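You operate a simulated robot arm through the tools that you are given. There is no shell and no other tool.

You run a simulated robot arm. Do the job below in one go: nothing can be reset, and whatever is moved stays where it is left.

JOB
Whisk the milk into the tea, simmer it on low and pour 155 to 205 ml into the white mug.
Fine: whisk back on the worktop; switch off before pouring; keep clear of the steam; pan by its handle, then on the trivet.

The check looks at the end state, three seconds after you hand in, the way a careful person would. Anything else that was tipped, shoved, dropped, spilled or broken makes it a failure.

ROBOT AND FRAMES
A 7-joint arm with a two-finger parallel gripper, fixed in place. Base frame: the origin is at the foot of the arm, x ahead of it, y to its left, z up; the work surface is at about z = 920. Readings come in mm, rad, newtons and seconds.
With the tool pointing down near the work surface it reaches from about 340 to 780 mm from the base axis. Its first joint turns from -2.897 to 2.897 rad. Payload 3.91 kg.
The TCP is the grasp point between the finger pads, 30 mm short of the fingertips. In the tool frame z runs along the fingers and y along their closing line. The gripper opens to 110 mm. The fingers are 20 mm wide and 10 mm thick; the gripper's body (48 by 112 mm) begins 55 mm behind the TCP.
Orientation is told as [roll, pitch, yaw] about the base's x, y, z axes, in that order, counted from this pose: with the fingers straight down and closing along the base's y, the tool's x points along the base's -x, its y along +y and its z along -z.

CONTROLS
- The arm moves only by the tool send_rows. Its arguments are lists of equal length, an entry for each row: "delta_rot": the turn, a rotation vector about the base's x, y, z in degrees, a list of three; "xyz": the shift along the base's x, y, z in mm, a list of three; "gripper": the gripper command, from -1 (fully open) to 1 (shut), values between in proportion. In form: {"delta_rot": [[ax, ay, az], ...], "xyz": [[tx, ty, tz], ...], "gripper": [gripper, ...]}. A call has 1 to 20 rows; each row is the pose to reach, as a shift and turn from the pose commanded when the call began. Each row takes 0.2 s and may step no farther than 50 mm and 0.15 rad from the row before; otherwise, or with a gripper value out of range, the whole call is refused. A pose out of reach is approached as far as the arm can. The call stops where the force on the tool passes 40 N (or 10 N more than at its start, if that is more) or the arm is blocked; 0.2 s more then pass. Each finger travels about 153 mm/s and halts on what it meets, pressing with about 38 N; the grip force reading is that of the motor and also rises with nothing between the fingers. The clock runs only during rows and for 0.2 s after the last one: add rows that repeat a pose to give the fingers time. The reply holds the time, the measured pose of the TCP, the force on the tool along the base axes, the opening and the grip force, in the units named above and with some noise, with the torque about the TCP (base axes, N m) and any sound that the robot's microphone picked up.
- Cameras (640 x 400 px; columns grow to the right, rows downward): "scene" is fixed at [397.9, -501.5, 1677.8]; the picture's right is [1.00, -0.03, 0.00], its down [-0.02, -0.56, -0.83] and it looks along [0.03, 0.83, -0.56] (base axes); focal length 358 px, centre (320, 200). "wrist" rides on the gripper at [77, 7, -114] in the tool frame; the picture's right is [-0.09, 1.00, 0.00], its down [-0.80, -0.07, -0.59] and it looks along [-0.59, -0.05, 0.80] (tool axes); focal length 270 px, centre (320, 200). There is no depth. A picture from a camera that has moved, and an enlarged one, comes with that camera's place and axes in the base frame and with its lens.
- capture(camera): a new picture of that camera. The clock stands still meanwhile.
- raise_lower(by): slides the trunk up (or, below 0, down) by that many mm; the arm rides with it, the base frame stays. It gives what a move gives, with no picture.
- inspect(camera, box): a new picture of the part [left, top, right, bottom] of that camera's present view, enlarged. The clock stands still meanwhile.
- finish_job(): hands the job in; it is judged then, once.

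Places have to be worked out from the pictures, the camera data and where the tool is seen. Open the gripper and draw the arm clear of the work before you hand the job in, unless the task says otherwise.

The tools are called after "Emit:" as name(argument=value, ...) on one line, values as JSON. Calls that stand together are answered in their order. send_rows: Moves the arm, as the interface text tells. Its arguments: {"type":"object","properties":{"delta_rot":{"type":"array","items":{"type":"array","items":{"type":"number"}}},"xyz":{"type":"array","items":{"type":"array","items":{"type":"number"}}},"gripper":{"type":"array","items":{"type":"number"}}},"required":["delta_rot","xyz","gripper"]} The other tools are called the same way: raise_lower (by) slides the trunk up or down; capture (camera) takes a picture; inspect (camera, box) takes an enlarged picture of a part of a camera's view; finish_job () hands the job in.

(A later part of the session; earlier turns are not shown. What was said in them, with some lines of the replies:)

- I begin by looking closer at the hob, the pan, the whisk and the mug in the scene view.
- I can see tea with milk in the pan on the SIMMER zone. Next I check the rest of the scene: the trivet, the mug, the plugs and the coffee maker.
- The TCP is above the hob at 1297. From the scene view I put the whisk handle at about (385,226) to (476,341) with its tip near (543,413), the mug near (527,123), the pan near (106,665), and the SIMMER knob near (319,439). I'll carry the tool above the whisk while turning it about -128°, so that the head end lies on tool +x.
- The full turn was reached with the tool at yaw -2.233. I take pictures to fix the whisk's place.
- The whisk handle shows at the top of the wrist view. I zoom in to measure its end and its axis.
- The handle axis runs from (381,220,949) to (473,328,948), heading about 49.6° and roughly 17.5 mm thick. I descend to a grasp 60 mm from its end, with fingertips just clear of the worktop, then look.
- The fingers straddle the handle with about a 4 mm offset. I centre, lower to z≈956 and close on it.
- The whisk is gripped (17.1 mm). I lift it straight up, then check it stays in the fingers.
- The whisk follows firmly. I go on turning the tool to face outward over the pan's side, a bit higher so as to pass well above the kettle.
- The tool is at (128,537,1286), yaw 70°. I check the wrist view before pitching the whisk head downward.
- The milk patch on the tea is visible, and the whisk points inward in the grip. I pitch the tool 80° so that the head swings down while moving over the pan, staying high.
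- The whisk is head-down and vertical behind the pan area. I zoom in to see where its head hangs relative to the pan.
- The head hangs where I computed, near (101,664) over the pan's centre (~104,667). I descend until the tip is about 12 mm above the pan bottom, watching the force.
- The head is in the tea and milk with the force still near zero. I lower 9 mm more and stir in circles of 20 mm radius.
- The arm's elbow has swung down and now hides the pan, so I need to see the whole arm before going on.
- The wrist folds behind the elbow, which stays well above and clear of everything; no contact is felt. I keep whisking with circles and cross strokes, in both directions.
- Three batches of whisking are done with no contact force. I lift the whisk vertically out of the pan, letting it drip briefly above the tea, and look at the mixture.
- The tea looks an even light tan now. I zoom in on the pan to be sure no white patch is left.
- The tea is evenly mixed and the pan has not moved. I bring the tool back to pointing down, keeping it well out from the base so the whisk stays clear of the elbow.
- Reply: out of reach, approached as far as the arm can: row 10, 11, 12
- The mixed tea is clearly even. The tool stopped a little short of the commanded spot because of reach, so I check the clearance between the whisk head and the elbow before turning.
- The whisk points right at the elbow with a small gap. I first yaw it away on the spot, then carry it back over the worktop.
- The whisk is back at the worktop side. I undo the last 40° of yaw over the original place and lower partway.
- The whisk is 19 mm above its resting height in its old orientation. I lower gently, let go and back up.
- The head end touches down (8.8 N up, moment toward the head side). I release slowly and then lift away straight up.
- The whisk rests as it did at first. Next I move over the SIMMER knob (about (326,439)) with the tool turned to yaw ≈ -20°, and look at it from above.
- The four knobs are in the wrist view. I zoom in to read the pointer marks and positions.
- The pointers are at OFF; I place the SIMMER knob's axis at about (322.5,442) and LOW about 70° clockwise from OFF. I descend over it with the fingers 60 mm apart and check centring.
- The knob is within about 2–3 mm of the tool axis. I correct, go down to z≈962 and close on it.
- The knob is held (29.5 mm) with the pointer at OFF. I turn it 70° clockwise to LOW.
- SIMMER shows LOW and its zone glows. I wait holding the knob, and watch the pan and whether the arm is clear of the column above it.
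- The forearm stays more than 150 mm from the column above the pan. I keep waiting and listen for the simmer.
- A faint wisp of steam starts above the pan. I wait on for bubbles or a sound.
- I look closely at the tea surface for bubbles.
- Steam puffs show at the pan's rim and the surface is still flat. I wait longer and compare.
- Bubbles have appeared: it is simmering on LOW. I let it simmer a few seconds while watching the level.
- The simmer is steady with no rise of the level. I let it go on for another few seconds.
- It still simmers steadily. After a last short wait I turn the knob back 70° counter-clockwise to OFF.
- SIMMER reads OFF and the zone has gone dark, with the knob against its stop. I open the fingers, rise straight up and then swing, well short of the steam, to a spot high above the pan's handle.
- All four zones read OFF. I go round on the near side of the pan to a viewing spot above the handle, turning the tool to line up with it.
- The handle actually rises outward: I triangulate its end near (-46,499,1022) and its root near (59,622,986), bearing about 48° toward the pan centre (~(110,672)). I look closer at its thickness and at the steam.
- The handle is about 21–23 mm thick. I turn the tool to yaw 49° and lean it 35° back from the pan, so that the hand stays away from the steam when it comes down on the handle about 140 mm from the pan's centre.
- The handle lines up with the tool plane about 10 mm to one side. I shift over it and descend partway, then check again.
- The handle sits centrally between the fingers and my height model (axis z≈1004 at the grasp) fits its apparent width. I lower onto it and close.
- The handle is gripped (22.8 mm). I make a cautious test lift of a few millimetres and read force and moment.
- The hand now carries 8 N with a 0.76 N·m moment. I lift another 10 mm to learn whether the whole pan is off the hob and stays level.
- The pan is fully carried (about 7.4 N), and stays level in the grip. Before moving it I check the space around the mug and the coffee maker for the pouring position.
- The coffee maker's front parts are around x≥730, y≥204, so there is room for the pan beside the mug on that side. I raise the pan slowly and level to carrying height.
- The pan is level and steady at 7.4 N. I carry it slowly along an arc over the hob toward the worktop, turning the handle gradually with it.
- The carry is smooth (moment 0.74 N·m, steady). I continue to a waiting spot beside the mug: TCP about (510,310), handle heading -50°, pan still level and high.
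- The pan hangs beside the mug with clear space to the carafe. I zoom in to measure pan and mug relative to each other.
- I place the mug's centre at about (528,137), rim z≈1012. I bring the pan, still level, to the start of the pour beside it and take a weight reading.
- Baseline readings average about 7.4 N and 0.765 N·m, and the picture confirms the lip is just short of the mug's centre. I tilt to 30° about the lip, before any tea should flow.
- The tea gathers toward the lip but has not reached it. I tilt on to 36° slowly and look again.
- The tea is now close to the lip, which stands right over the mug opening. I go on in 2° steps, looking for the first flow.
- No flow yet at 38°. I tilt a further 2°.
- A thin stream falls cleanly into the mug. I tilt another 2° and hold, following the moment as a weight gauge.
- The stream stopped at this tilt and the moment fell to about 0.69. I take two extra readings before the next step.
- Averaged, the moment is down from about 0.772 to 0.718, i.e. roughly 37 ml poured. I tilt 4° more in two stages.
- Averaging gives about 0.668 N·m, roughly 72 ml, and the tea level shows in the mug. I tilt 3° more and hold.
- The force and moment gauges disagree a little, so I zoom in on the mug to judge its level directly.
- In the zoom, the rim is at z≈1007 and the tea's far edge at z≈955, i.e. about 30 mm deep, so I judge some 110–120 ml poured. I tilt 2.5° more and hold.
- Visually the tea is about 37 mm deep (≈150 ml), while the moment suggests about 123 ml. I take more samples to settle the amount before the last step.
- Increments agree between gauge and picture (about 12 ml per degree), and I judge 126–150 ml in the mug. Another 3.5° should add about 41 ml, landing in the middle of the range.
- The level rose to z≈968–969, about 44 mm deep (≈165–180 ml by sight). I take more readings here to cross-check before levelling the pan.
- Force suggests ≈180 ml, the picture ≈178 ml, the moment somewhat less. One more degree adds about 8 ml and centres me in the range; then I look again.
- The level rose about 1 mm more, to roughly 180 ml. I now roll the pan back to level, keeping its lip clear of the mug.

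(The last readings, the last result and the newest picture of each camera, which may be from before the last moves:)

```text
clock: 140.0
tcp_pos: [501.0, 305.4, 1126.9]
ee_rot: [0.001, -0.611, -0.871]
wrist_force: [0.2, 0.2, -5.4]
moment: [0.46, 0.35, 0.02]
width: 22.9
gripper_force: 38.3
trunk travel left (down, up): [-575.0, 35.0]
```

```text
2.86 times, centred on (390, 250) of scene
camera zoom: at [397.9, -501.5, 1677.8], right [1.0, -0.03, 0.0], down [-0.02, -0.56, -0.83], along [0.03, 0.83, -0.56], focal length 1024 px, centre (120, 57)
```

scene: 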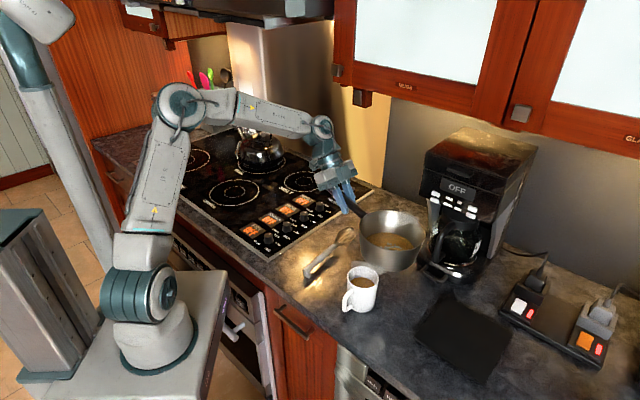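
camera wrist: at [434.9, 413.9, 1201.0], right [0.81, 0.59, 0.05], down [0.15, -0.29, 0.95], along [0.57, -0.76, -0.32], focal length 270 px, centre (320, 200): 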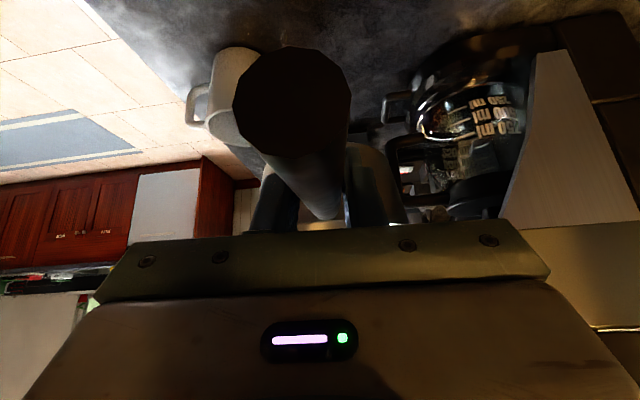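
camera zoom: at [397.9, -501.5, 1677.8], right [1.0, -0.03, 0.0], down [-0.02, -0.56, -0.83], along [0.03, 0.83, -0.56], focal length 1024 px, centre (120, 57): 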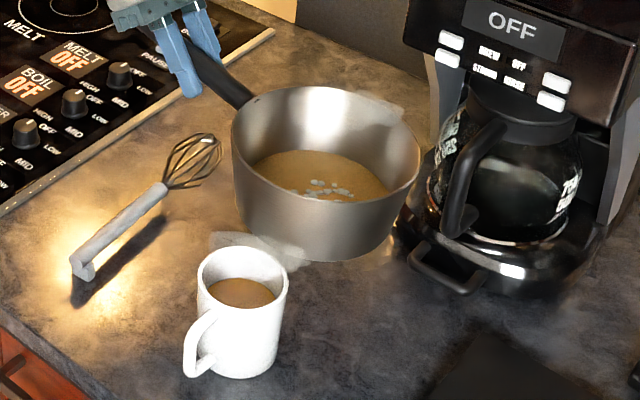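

The pan is level again with no drips outside. I take a few level readings to compare with the baseline taken at the same attitude.

Emit:
send_rows(delta_rot=[[0, 0, 0]], xyz=[[0, 0, 0]], gripper=[1])

Emit:
send_rows(delta_rot=[[0, 0, 0]], xyz=[[0, 0, 0]], gripper=[1])

Emit:
send_rows(delta_rot=[[0, 0, 0]], xyz=[[0, 0, 0]], gripper=[1])

Emit:
send_rows(delta_rot=[[0, 0, 0]], xyz=[[0, 0, 0]], gripper=[1])

Emit:
send_rows(delta_rot=[[0, 0, 0]], xyz=[[0, 0, 0]], gripper=[1])

Emit:
inspect(camera="scene", box=[340, 258, 390, 314])

```text
clock: 140.4
tcp_pos: [500.4, 307.0, 1126.7]
ee_rot: [0.001, -0.611, -0.872]
wrist_force: [-0.4, 0.4, -6.4]
moment: [0.43, 0.35, -0.02]
width: 22.6
gripper_force: 38.2
trunk travel left (down, up): [-575.0, 35.0]
```

```text
clock: 140.8
tcp_pos: [501.1, 306.8, 1127.4]
ee_rot: [0.002, -0.61, -0.874]
wrist_force: [-0.1, 0.4, -4.9]
moment: [0.46, 0.35, 0.03]
width: 22.7
gripper_force: 37.6
trunk travel left (down, up): [-575.0, 35.0]
```

```text
clock: 141.2
tcp_pos: [500.0, 306.9, 1126.9]
ee_rot: [0.002, -0.609, -0.872]
wrist_force: [-0.8, 0.0, -5.5]
moment: [0.45, 0.38, -0.02]
width: 22.6
gripper_force: 37.8
trunk travel left (down, up): [-575.0, 35.0]
```

```text
clock: 141.6
tcp_pos: [501.6, 307.7, 1128.0]
ee_rot: [0.003, -0.612, -0.872]
wrist_force: [0.7, 0.7, -5.6]
moment: [0.45, 0.37, 0.03]
width: 22.9
gripper_force: 38.0
trunk travel left (down, up): [-575.0, 35.0]
```

```text
clock: 142.0
tcp_pos: [500.6, 305.8, 1127.0]
ee_rot: [0.002, -0.61, -0.872]
wrist_force: [0.6, 1.1, -5.0]
moment: [0.43, 0.35, 0.01]
width: 22.7
gripper_force: 38.3
trunk travel left (down, up): [-575.0, 35.0]
```

```text
7.14 times, centred on (365, 286) of scene
camera zoom: at [397.9, -501.5, 1677.8], right [1.0, -0.03, 0.0], down [-0.02, -0.56, -0.83], along [0.03, 0.83, -0.56], focal length 2560 px, centre (-1, -414)
```

zoom: 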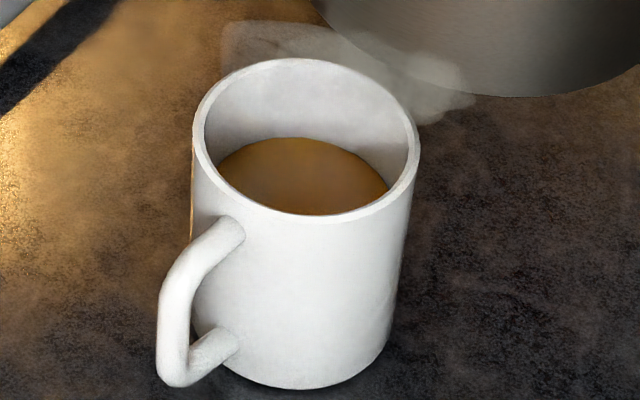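

By sight the mug holds about 180 ml (tea some 36 mm below the rim of an ~86 mm mug), so I leave it at that. Next is the trivet; I zoom in to fix its corners.

Emit:
inspect(camera="scene", box=[400, 280, 530, 400])

Emit:
capture(camera="wrist")

```text
3.33 times, centred on (465, 340) of scene
camera zoom: at [397.9, -501.5, 1677.8], right [1.0, -0.03, 0.0], down [-0.02, -0.56, -0.83], along [0.03, 0.83, -0.56], focal length 1195 px, centre (-163, -267)
```

zoom: 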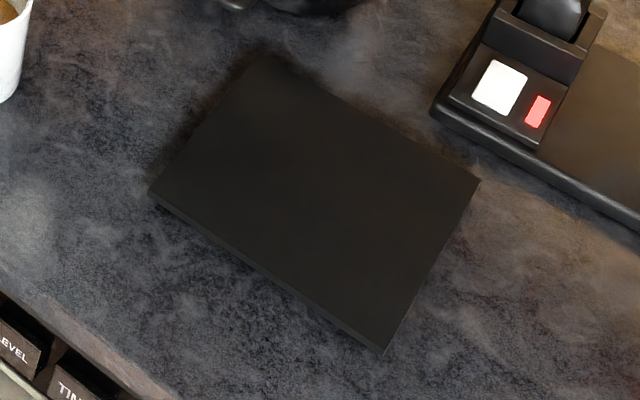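

```text
taken
camera wrist: at [423.1, 409.4, 1177.3], right [0.81, 0.59, 0.05], down [0.15, -0.29, 0.95], along [0.57, -0.76, -0.32], focal length 270 px, centre (320, 200)
```

wrist: 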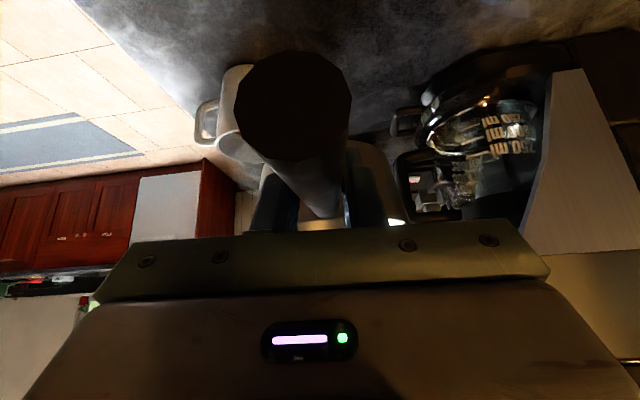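

The trivet's centre works out at about (763,17), a 168 mm square at z≈927. I raise the pan well above the mug's steam before swinging across.

Emit:
send_rows(delta_rot=[[0, 0, 0], [0, 0, 0], [0, 0, 0], [0, 0, 0], [0, 0, 0], [0, 0, 0], [0, 0, 0], [0, 0, 0], [0, 0, 0], [0, 0, 0], [0, 0, 0]], xyz=[[2, 2, 5], [4, 4, 18], [6, 6, 36], [8, 8, 54], [10, 10, 72], [10, 10, 90], [10, 10, 108], [10, 10, 126], [10, 10, 142], [10, 10, 150], [10, 10, 150]], gripper=[1, 1, 1, 1, 1, 1, 1, 1, 1, 1, 1])

Emit:
capture(camera="scene")

```text
clock: 144.4
tcp_pos: [512.1, 317.5, 1277.5]
ee_rot: [0.001, -0.612, -0.872]
wrist_force: [-0.2, 0.9, -5.1]
moment: [0.45, 0.35, 0.0]
width: 22.8
gripper_force: 38.0
trunk travel left (down, up): [-575.0, 35.0]
```

```text
taken
```

scene: 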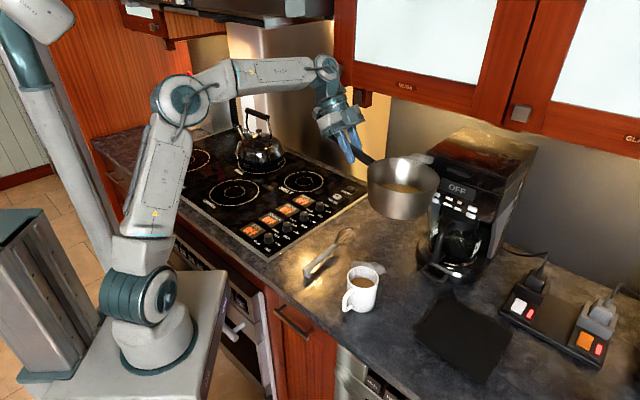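

The pan is clear at z≈1277. I sweep it round, high above the mug, turning the handle toward the robot so the pan ends over the trivet.

Emit:
send_rows(delta_rot=[[0, 0, 1], [0, 0, 3], [0, 0, 5], [0, 0, 7], [0, 0, 9], [0, 0, 11], [0, 0, 14], [0, 0, 17.5], [0, 0, 21], [0, 0, 25], [0, 0, 29], [0, 0, 33.5], [0, 0, 38], [0, 0, 42.5], [0, 0, 46.5], [0, 0, 49.5], [0, 0, 50], [0, 0, 50]], xyz=[[2, -8, 0], [6, -25, 0], [11, -45, 0], [16, -67, 0], [22, -92, 0], [28, -117, 0], [37, -137, 0], [47, -157, 0], [57, -177, 0], [67, -197, 0], [78, -217.5, 0], [84, -237, 0], [91, -257, 0], [97, -275, 0], [102, -290, 0], [105, -298, 0], [106, -300, 0], [106, -300, 0]], gripper=[1, 1, 1, 1, 1, 1, 1, 1, 1, 1, 1, 1, 1, 1, 1, 1, 1, 1])

Emit:
capture(camera="scene")

Emit:
capture(camera="wrist")

```text
clock: 148.2
tcp_pos: [618.4, 16.7, 1276.8]
ee_rot: [0.002, -0.608, -0.001]
wrist_force: [-0.1, 0.1, -4.8]
moment: [0.0, 0.61, -0.01]
width: 22.8
gripper_force: 38.0
trunk travel left (down, up): [-575.0, 35.0]
```

```text
taken
```

scene: 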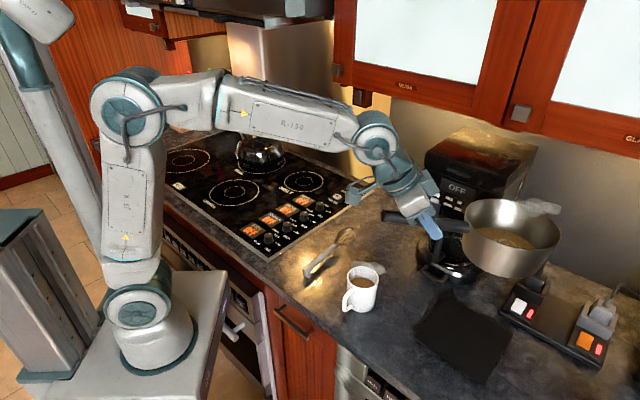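

```text
taken
camera wrist: at [489.0, 23.2, 1326.6], right [0.07, 1.0, 0.05], down [0.32, -0.07, 0.95], along [0.95, -0.05, -0.32], focal length 270 px, centre (320, 200)
```

wrist: 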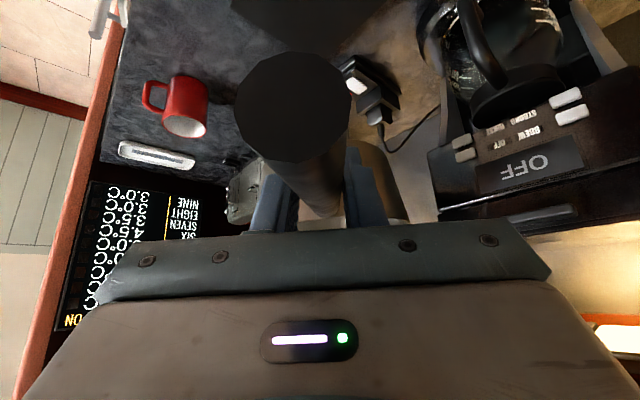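

The pan hangs over the trivet area. I zoom in to measure its centre relative to the tool before lowering.

Emit:
inspect(camera="scene", box=[400, 180, 580, 300])

```text
3.33 times, centred on (490, 240) of scene
camera zoom: at [397.9, -501.5, 1677.8], right [1.0, -0.03, 0.0], down [-0.02, -0.56, -0.83], along [0.03, 0.83, -0.56], focal length 1195 px, centre (-247, 67)
```

zoom: 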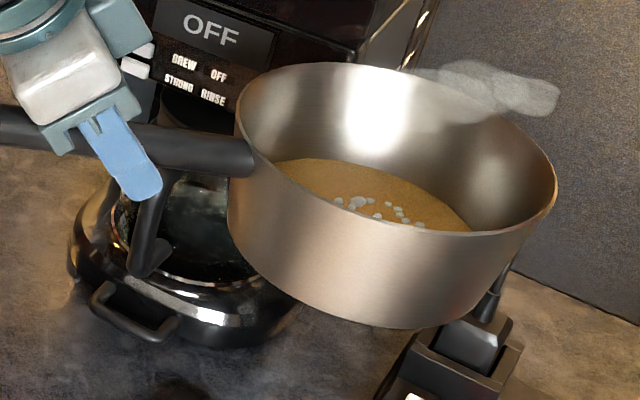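

The pan's centre sits nearer 155 mm from the grip than 147, so I shift slightly back while lowering to about 45 mm above the trivet, then check again.

Emit:
send_rows(delta_rot=[[0, 0, 0], [0, 0, 0], [0, 0, 0], [0, 0, 0], [0, 0, 0], [0, 0, 0], [0, 0, 0], [0, 0, 0], [0, 0, 0], [0, 0, 0], [0, 0, 0], [0, 0, 0], [0, 0, 0]], xyz=[[-1, 0, -6], [-2, -0.5, -22], [-3, -1, -42], [-4, -1, -64], [-5, -1.5, -86], [-6, -1.5, -108], [-7, -2, -130], [-8, -2, -152], [-9, -2, -174], [-10, -2.5, -194], [-10, -2.5, -210], [-10, -2.5, -220], [-10, -2.5, -220]], gripper=[1, 1, 1, 1, 1, 1, 1, 1, 1, 1, 1, 1, 1])

Emit:
inspect(camera="scene", box=[380, 230, 560, 400])

Emit:
capture(camera="scene")

```text
clock: 151.0
tcp_pos: [608.0, 14.1, 1057.0]
ee_rot: [0.001, -0.609, 0.0]
wrist_force: [0.7, -0.7, -5.2]
moment: [0.0, 0.55, 0.01]
width: 22.8
gripper_force: 38.2
trunk travel left (down, up): [-575.0, 35.0]
```

```text
2.35 times, centred on (470, 315) of scene
camera zoom: at [397.9, -501.5, 1677.8], right [1.0, -0.03, 0.0], down [-0.02, -0.56, -0.83], along [0.03, 0.83, -0.56], focal length 843 px, centre (-33, -71)
```

zoom: 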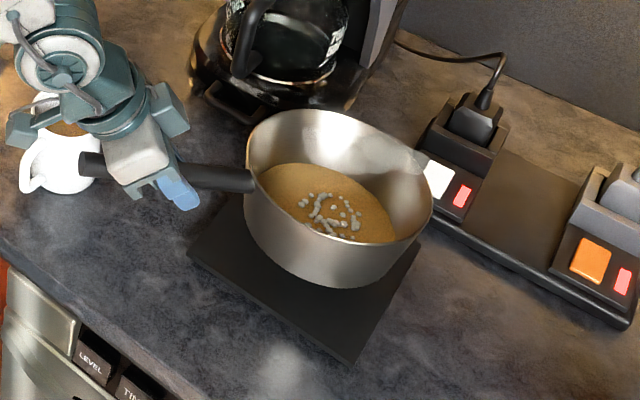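

```text
taken
```

scene: 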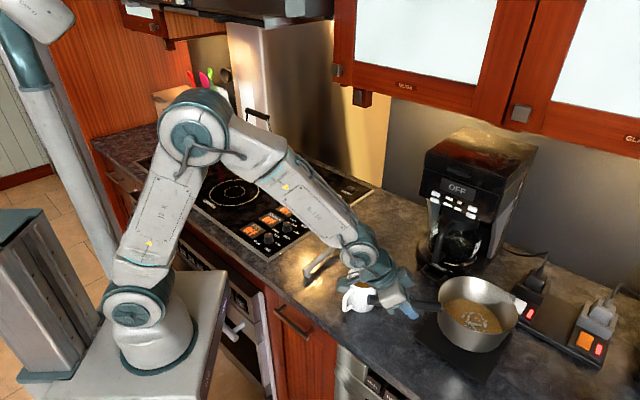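

The pan is centred over the trivet to within a few millimetres (P≈(765,14) against (763,17)). I lower to just above contact.

Emit:
send_rows(delta_rot=[[0, 0, 0], [0, 0, 0], [0, 0, 0], [0, 0, 0], [0, 0, 0], [0, 0, 0]], xyz=[[0, 0.5, -6], [-0.5, 1, -16], [-1, 1.5, -26], [-1, 2, -34], [-1, 2, -38], [-1, 2, -38]], gripper=[1, 1, 1, 1, 1, 1])

Emit:
inspect(camera="scene", box=[400, 270, 540, 400])

```text
clock: 152.4
tcp_pos: [606.3, 16.4, 1020.9]
ee_rot: [0.003, -0.611, -0.002]
wrist_force: [-0.7, 0.0, 1.6]
moment: [0.19, -0.84, -0.06]
width: 22.4
gripper_force: 38.1
trunk travel left (down, up): [-575.0, 35.0]
```

```text
3.08 times, centred on (470, 335) of scene
camera zoom: at [397.9, -501.5, 1677.8], right [1.0, -0.03, 0.0], down [-0.02, -0.56, -0.83], along [0.03, 0.83, -0.56], focal length 1103 px, centre (-142, -215)
```

zoom: 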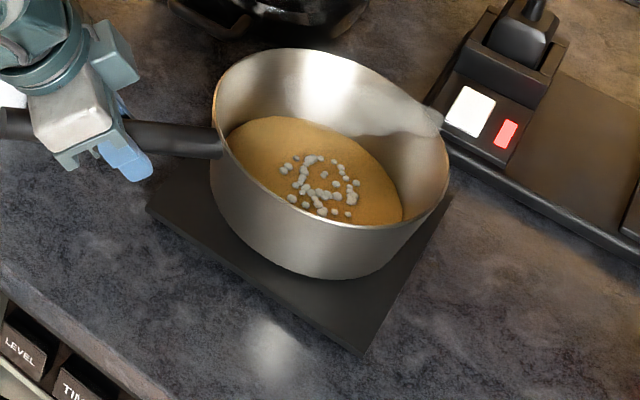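

The far edge of the pan has just touched (moment flipped to -0.84), so it leans about 1–2° forward. I pitch it back 1.3° to bring the base parallel and read again.

Emit:
send_rows(delta_rot=[[0, -0.5, 0], [0, -1.0, 0], [0, -1.3, 0], [0, -1.3, 0]], xyz=[[0, 0, 0], [0, 0, 0], [0, 0, 0], [0, 0, 0]], gripper=[1, 1, 1, 1])

Emit:
send_rows(delta_rot=[[0, 0, 0], [0, 0, 0], [0, 0, 0]], xyz=[[0, 0, -1], [0, 0, -2], [0, 0, -2]], gripper=[1, 1, 1])

```text
clock: 153.4
tcp_pos: [606.0, 16.2, 1019.1]
ee_rot: [0.003, -0.632, 0.0]
wrist_force: [-0.1, 0.5, -5.8]
moment: [0.0, 0.58, 0.01]
width: 22.7
gripper_force: 38.0
trunk travel left (down, up): [-575.0, 35.0]
```

```text
clock: 154.2
tcp_pos: [606.3, 16.4, 1017.1]
ee_rot: [0.003, -0.631, 0.0]
wrist_force: [0.3, 0.1, -5.7]
moment: [-0.03, 0.57, -0.01]
width: 23.1
gripper_force: 38.2
trunk travel left (down, up): [-575.0, 35.0]
```

The pan hangs free again at z=1017. I lower in small steps until it touches down flat.

Emit:
send_rows(delta_rot=[[0, 0, 0], [0, 0, 0], [0, 0, 0]], xyz=[[0, 0, -1], [0, 0, -2], [0, 0, -2]], gripper=[1, 1, 1])

Emit:
send_rows(delta_rot=[[0, 0, 0], [0, 0, 0], [0, 0, 0]], xyz=[[0, 0, -0.8], [0, 0, -1.5], [0, 0, -1.5]], gripper=[1, 1, 1])

```text
clock: 155.0
tcp_pos: [606.4, 16.3, 1016.5]
ee_rot: [0.004, -0.636, -0.002]
wrist_force: [-1.5, -1.4, 0.4]
moment: [0.29, -0.25, -0.03]
width: 22.8
gripper_force: 38.1
trunk travel left (down, up): [-575.0, 35.0]
```

```text
clock: 155.8
tcp_pos: [605.9, 15.3, 1015.4]
ee_rot: [0.005, -0.637, 0.0]
wrist_force: [-2.0, -3.8, 10.8]
moment: [-0.03, -0.7, -0.3]
width: 22.7
gripper_force: 37.7
trunk travel left (down, up): [-575.0, 35.0]
```

The pan stands flat now (10.8 N on the tool, contact under the base). I ease off 1 mm, open slowly and check it stays put.

Emit:
send_rows(delta_rot=[[0, 0, 0], [0, 0, 0], [0, 0, 0], [0, 0, 0], [0, 0, 0], [0, 0, 0], [0, 0, 0], [0, 0, 0]], xyz=[[0, 0, 1], [0, 0, 1], [0, 0, 1], [0, 0, 1], [0, 0, 1], [0, 0, 1], [0, 0, 1], [0, 0, 1]], gripper=[1, 0.55, 0.5, 0.4, 0.3, 0.1, -0.1, -0.1])

Emit:
inspect(camera="scene", box=[380, 260, 540, 400])

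Emit:
capture(camera="wrist")

```text
clock: 157.6
tcp_pos: [607.7, 15.9, 1015.7]
ee_rot: [0.002, -0.634, 0.0]
wrist_force: [0.1, 0.3, -0.7]
moment: [0.0, -0.02, 0.0]
width: 60.5
gripper_force: 0.0
trunk travel left (down, up): [-575.0, 35.0]
```

```text
2.86 times, centred on (460, 330) of scene
camera zoom: at [397.9, -501.5, 1677.8], right [1.0, -0.03, 0.0], down [-0.02, -0.56, -0.83], along [0.03, 0.83, -0.56], focal length 1024 px, centre (-80, -171)
```

zoom: 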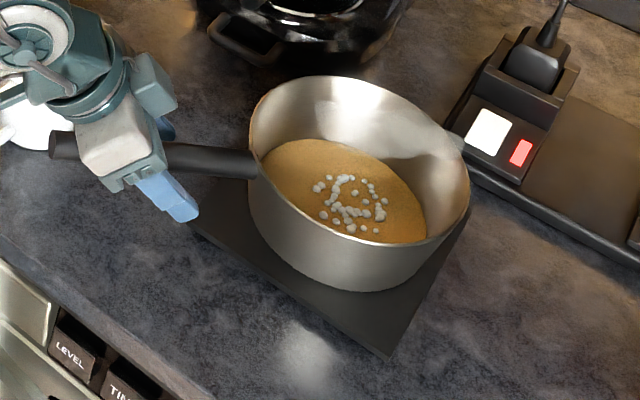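

```text
taken
camera wrist: at [476.6, 22.6, 1061.7], right [0.07, 1.0, 0.05], down [0.29, -0.07, 0.95], along [0.95, -0.05, -0.3], focal length 270 px, centre (320, 200)
```

wrist: 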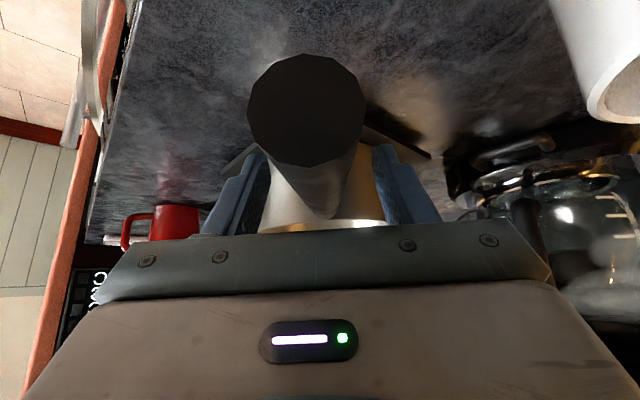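

The pan stands free on the trivet and the fingers are open. I lift straight off the handle and back away toward the base.

Emit:
send_rows(delta_rot=[[0, 0, 0], [0, 0, 0], [0, 0, 0], [0, 0, 0], [0, 0, 0], [0, 0, 0], [0, 0, 0]], xyz=[[0, 0, 10], [0, 0, 30], [0, 0, 60], [0, 0, 95], [0, 0, 135], [0, 0, 175], [-5, 0, 200]], gripper=[-0.1, -0.1, -0.1, -0.1, -0.1, -0.1, -0.1])

Emit:
capture(camera="scene")

```text
clock: 159.2
tcp_pos: [597.9, 17.4, 1215.7]
ee_rot: [0.003, -0.632, 0.0]
wrist_force: [0.0, 0.8, 0.1]
moment: [0.01, -0.04, 0.01]
width: 60.6
gripper_force: 0.1
trunk travel left (down, up): [-575.0, 35.0]
```

```text
taken
```

scene: 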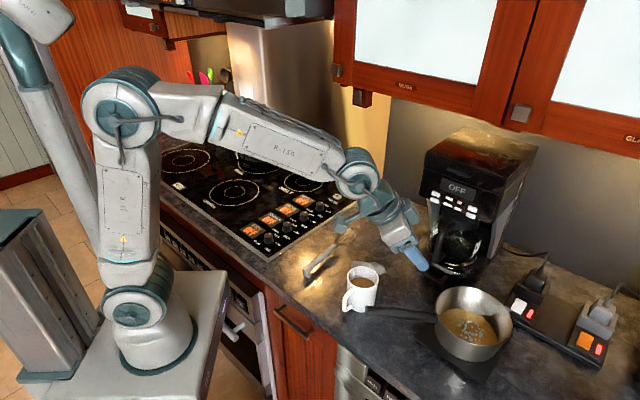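

The pan is free-standing on the trivet. I draw the hand back toward the base, tool down, to a viewpoint from which the wrist camera can look into the mug.

Emit:
send_rows(delta_rot=[[0, 3.6, 0], [0, 7.2, 0], [0, 10.8, 0], [0, 14.4, 0], [0, 18, 0], [0, 21.6, 0], [0, 25.2, 0], [0, 28.8, 0], [0, 32.4, 0], [0, 36.2, 0], [0, 36.2, 0]], xyz=[[-25, 5, 5], [-50, 10, 10], [-75, 18, 15], [-100, 28, 20], [-125, 40, 20], [-150, 55, 20], [-175, 70, 20], [-200, 85, 20], [-225, 100, 20], [-245, 113, 20], [-245, 113, 20]], gripper=[-0.1, -0.1, -0.1, -0.1, -0.1, -0.1, -0.1, -0.1, -0.1, -0.1, -0.1])

Emit:
capture(camera="wrist")

Emit:
inspect(camera="scene", box=[380, 260, 540, 400])

Emit:
inspect(camera="scene", box=[340, 258, 390, 314])

```text
clock: 161.6
tcp_pos: [354.6, 130.7, 1236.3]
ee_rot: [0.001, 0.001, 0.0]
wrist_force: [-0.2, -0.3, -0.1]
moment: [0.01, 0.03, -0.02]
width: 60.5
gripper_force: 0.1
trunk travel left (down, up): [-575.0, 35.0]
```

```text
taken
camera wrist: at [277.5, 137.0, 1351.1], right [0.09, 1.0, 0.0], down [0.8, -0.07, 0.59], along [0.59, -0.05, -0.8], focal length 270 px, centre (320, 200)
```

wrist: 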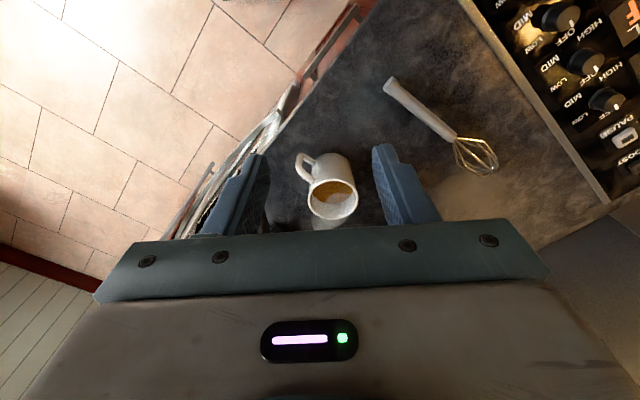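

```text
2.86 times, centred on (460, 330) of scene
camera zoom: at [397.9, -501.5, 1677.8], right [1.0, -0.03, 0.0], down [-0.02, -0.56, -0.83], along [0.03, 0.83, -0.56], focal length 1024 px, centre (-80, -171)
```

zoom: 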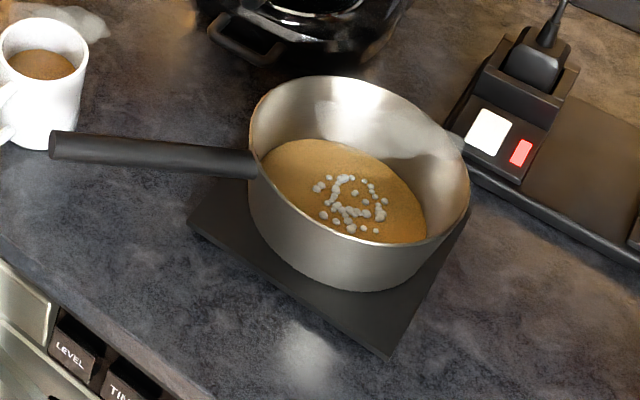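

```text
7.14 times, centred on (365, 286) of scene
camera zoom: at [397.9, -501.5, 1677.8], right [1.0, -0.03, 0.0], down [-0.02, -0.56, -0.83], along [0.03, 0.83, -0.56], focal length 2560 px, centre (-1, -414)
```

zoom: 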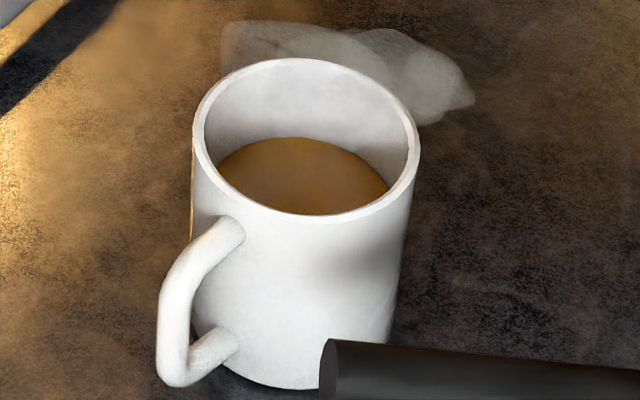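

The pan sits steadily on the trivet. I zoom in closely on its base to see that it rests wholly within the trivet, and on the mug from the wrist side.

Emit:
inspect(camera="scene", box=[420, 290, 520, 390])

Emit:
inspect(camera="wrist", box=[280, 140, 380, 240])

```text
4.00 times, centred on (470, 340) of scene
camera zoom: at [397.9, -501.5, 1677.8], right [1.0, -0.03, 0.0], down [-0.02, -0.56, -0.83], along [0.03, 0.83, -0.56], focal length 1434 px, centre (-280, -360)
```

zoom: 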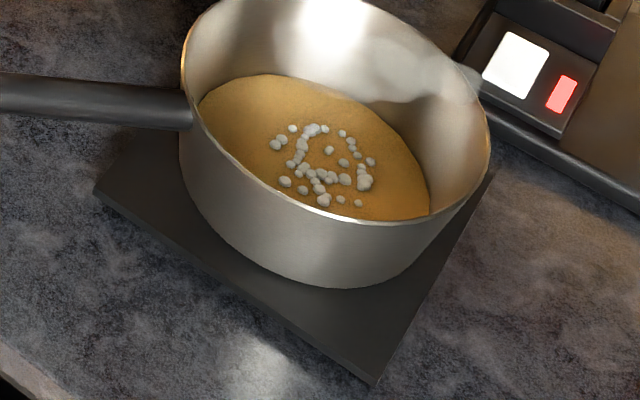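

```text
4.00 times, centred on (330, 190) of wrist
camera zoom: at [277.5, 137.0, 1351.1], right [0.09, 1.0, 0.0], down [0.8, -0.07, 0.59], along [0.59, -0.05, -0.8], focal length 1081 px, centre (280, 240)
```

zoom: 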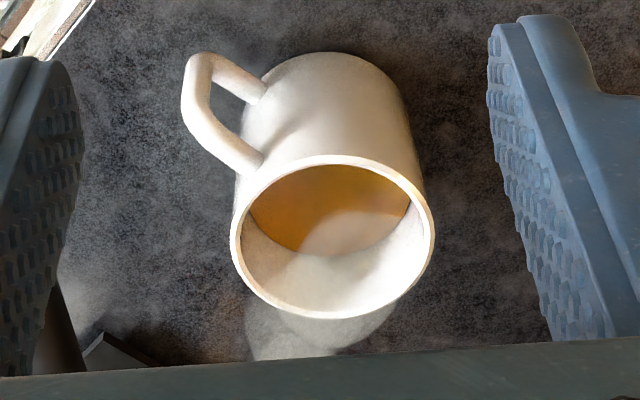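

The pan base lies inside the trivet, and both views put the mug at about 180–190 ml (weight drop ≈1.9 N agrees). I open the gripper fully, draw the arm up and further back, and take a last look at everything.

Emit:
send_rows(delta_rot=[[0, 0, 0], [0, 0, 0], [0, 0, 0], [0, 0, 0], [0, 0, 0]], xyz=[[0, 5, 10], [0, 15, 25], [0, 30, 45], [0, 45, 60], [0, 45, 60]], gripper=[-0.5, -1, -1, -1, -1])

Emit:
capture(camera="scene")

Emit:
inspect(camera="scene", box=[180, 150, 340, 260])

Emit:
inspect(camera="scene", box=[290, 200, 450, 330])

```text
clock: 162.8
tcp_pos: [355.6, 173.7, 1296.1]
ee_rot: [0.001, -0.002, 0.0]
wrist_force: [-0.9, 0.8, -0.1]
moment: [0.0, 0.02, -0.03]
width: 109.9
gripper_force: 0.2
trunk travel left (down, up): [-575.0, 35.0]
```

```text
taken
```

scene: 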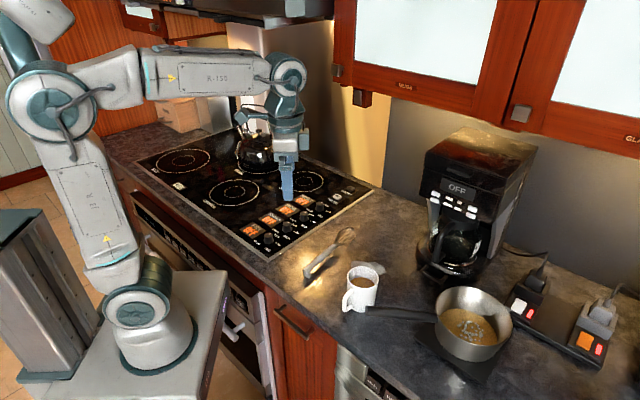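

```text
3.64 times, centred on (260, 205) of scene
camera zoom: at [397.9, -501.5, 1677.8], right [1.0, -0.03, 0.0], down [-0.02, -0.56, -0.83], along [0.03, 0.83, -0.56], focal length 1303 px, centre (538, 182)
```

zoom: 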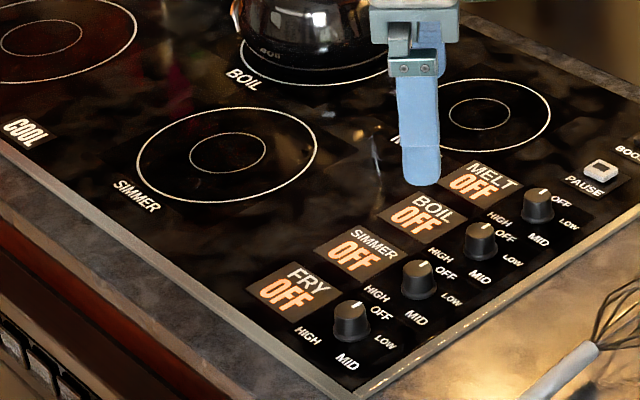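

```text
3.08 times, centred on (370, 265) of scene
camera zoom: at [397.9, -501.5, 1677.8], right [1.0, -0.03, 0.0], down [-0.02, -0.56, -0.83], along [0.03, 0.83, -0.56], focal length 1103 px, centre (166, 0)
```

zoom: 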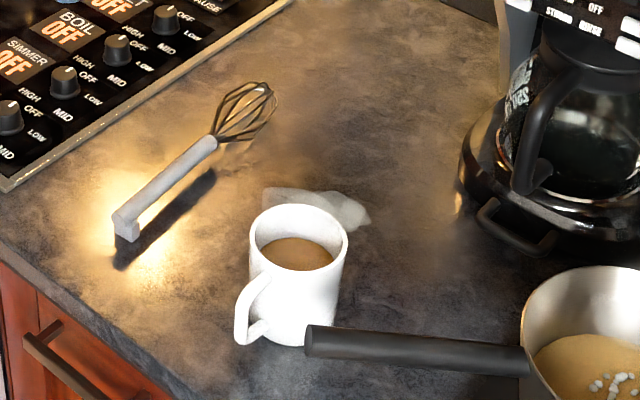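

Everything is in place. All zones read OFF, the whisk is back on the worktop, the mug stands upright with about 180–190 ml, and the pan is level on the trivet. I see no spills, and the gripper is open and well clear, so I hand the job in.

Emit:
finish_job()

```text
The job is handed in.
```

The job is done and handed in. The milk is whisked into the tea, it was simmered on LOW, and about 180–190 ml is in the white mug. That amount is an estimate from the tea level in the mug and the drop in the pan's weight. One gauge, the turning moment on the wrist, gave less when read with the tea's weight at the pan's centre (about 130–140 ml). Read with the pan's overall balance point instead, it gave about 189 ml, which agrees with the other two.

- **Simmer:** the pan bubbled on LOW for about 10 seconds, then the SIMMER knob was turned back before the pan was lifted. All four zones read OFF.
- **Whisk:** it is back on the worktop where it was found.
- **Pan:** it was lifted and carried by its handle and now stands level, fully on the trivet, with the rest of the tea in it.
- **Steam:** the hand stayed clear of the pan's steam. It crossed over the mug once, at about 240 mm or more above its rim.
- **Everything else:** I saw no spills, and nothing else was moved or knocked. The gripper is open and drawn back from the work.
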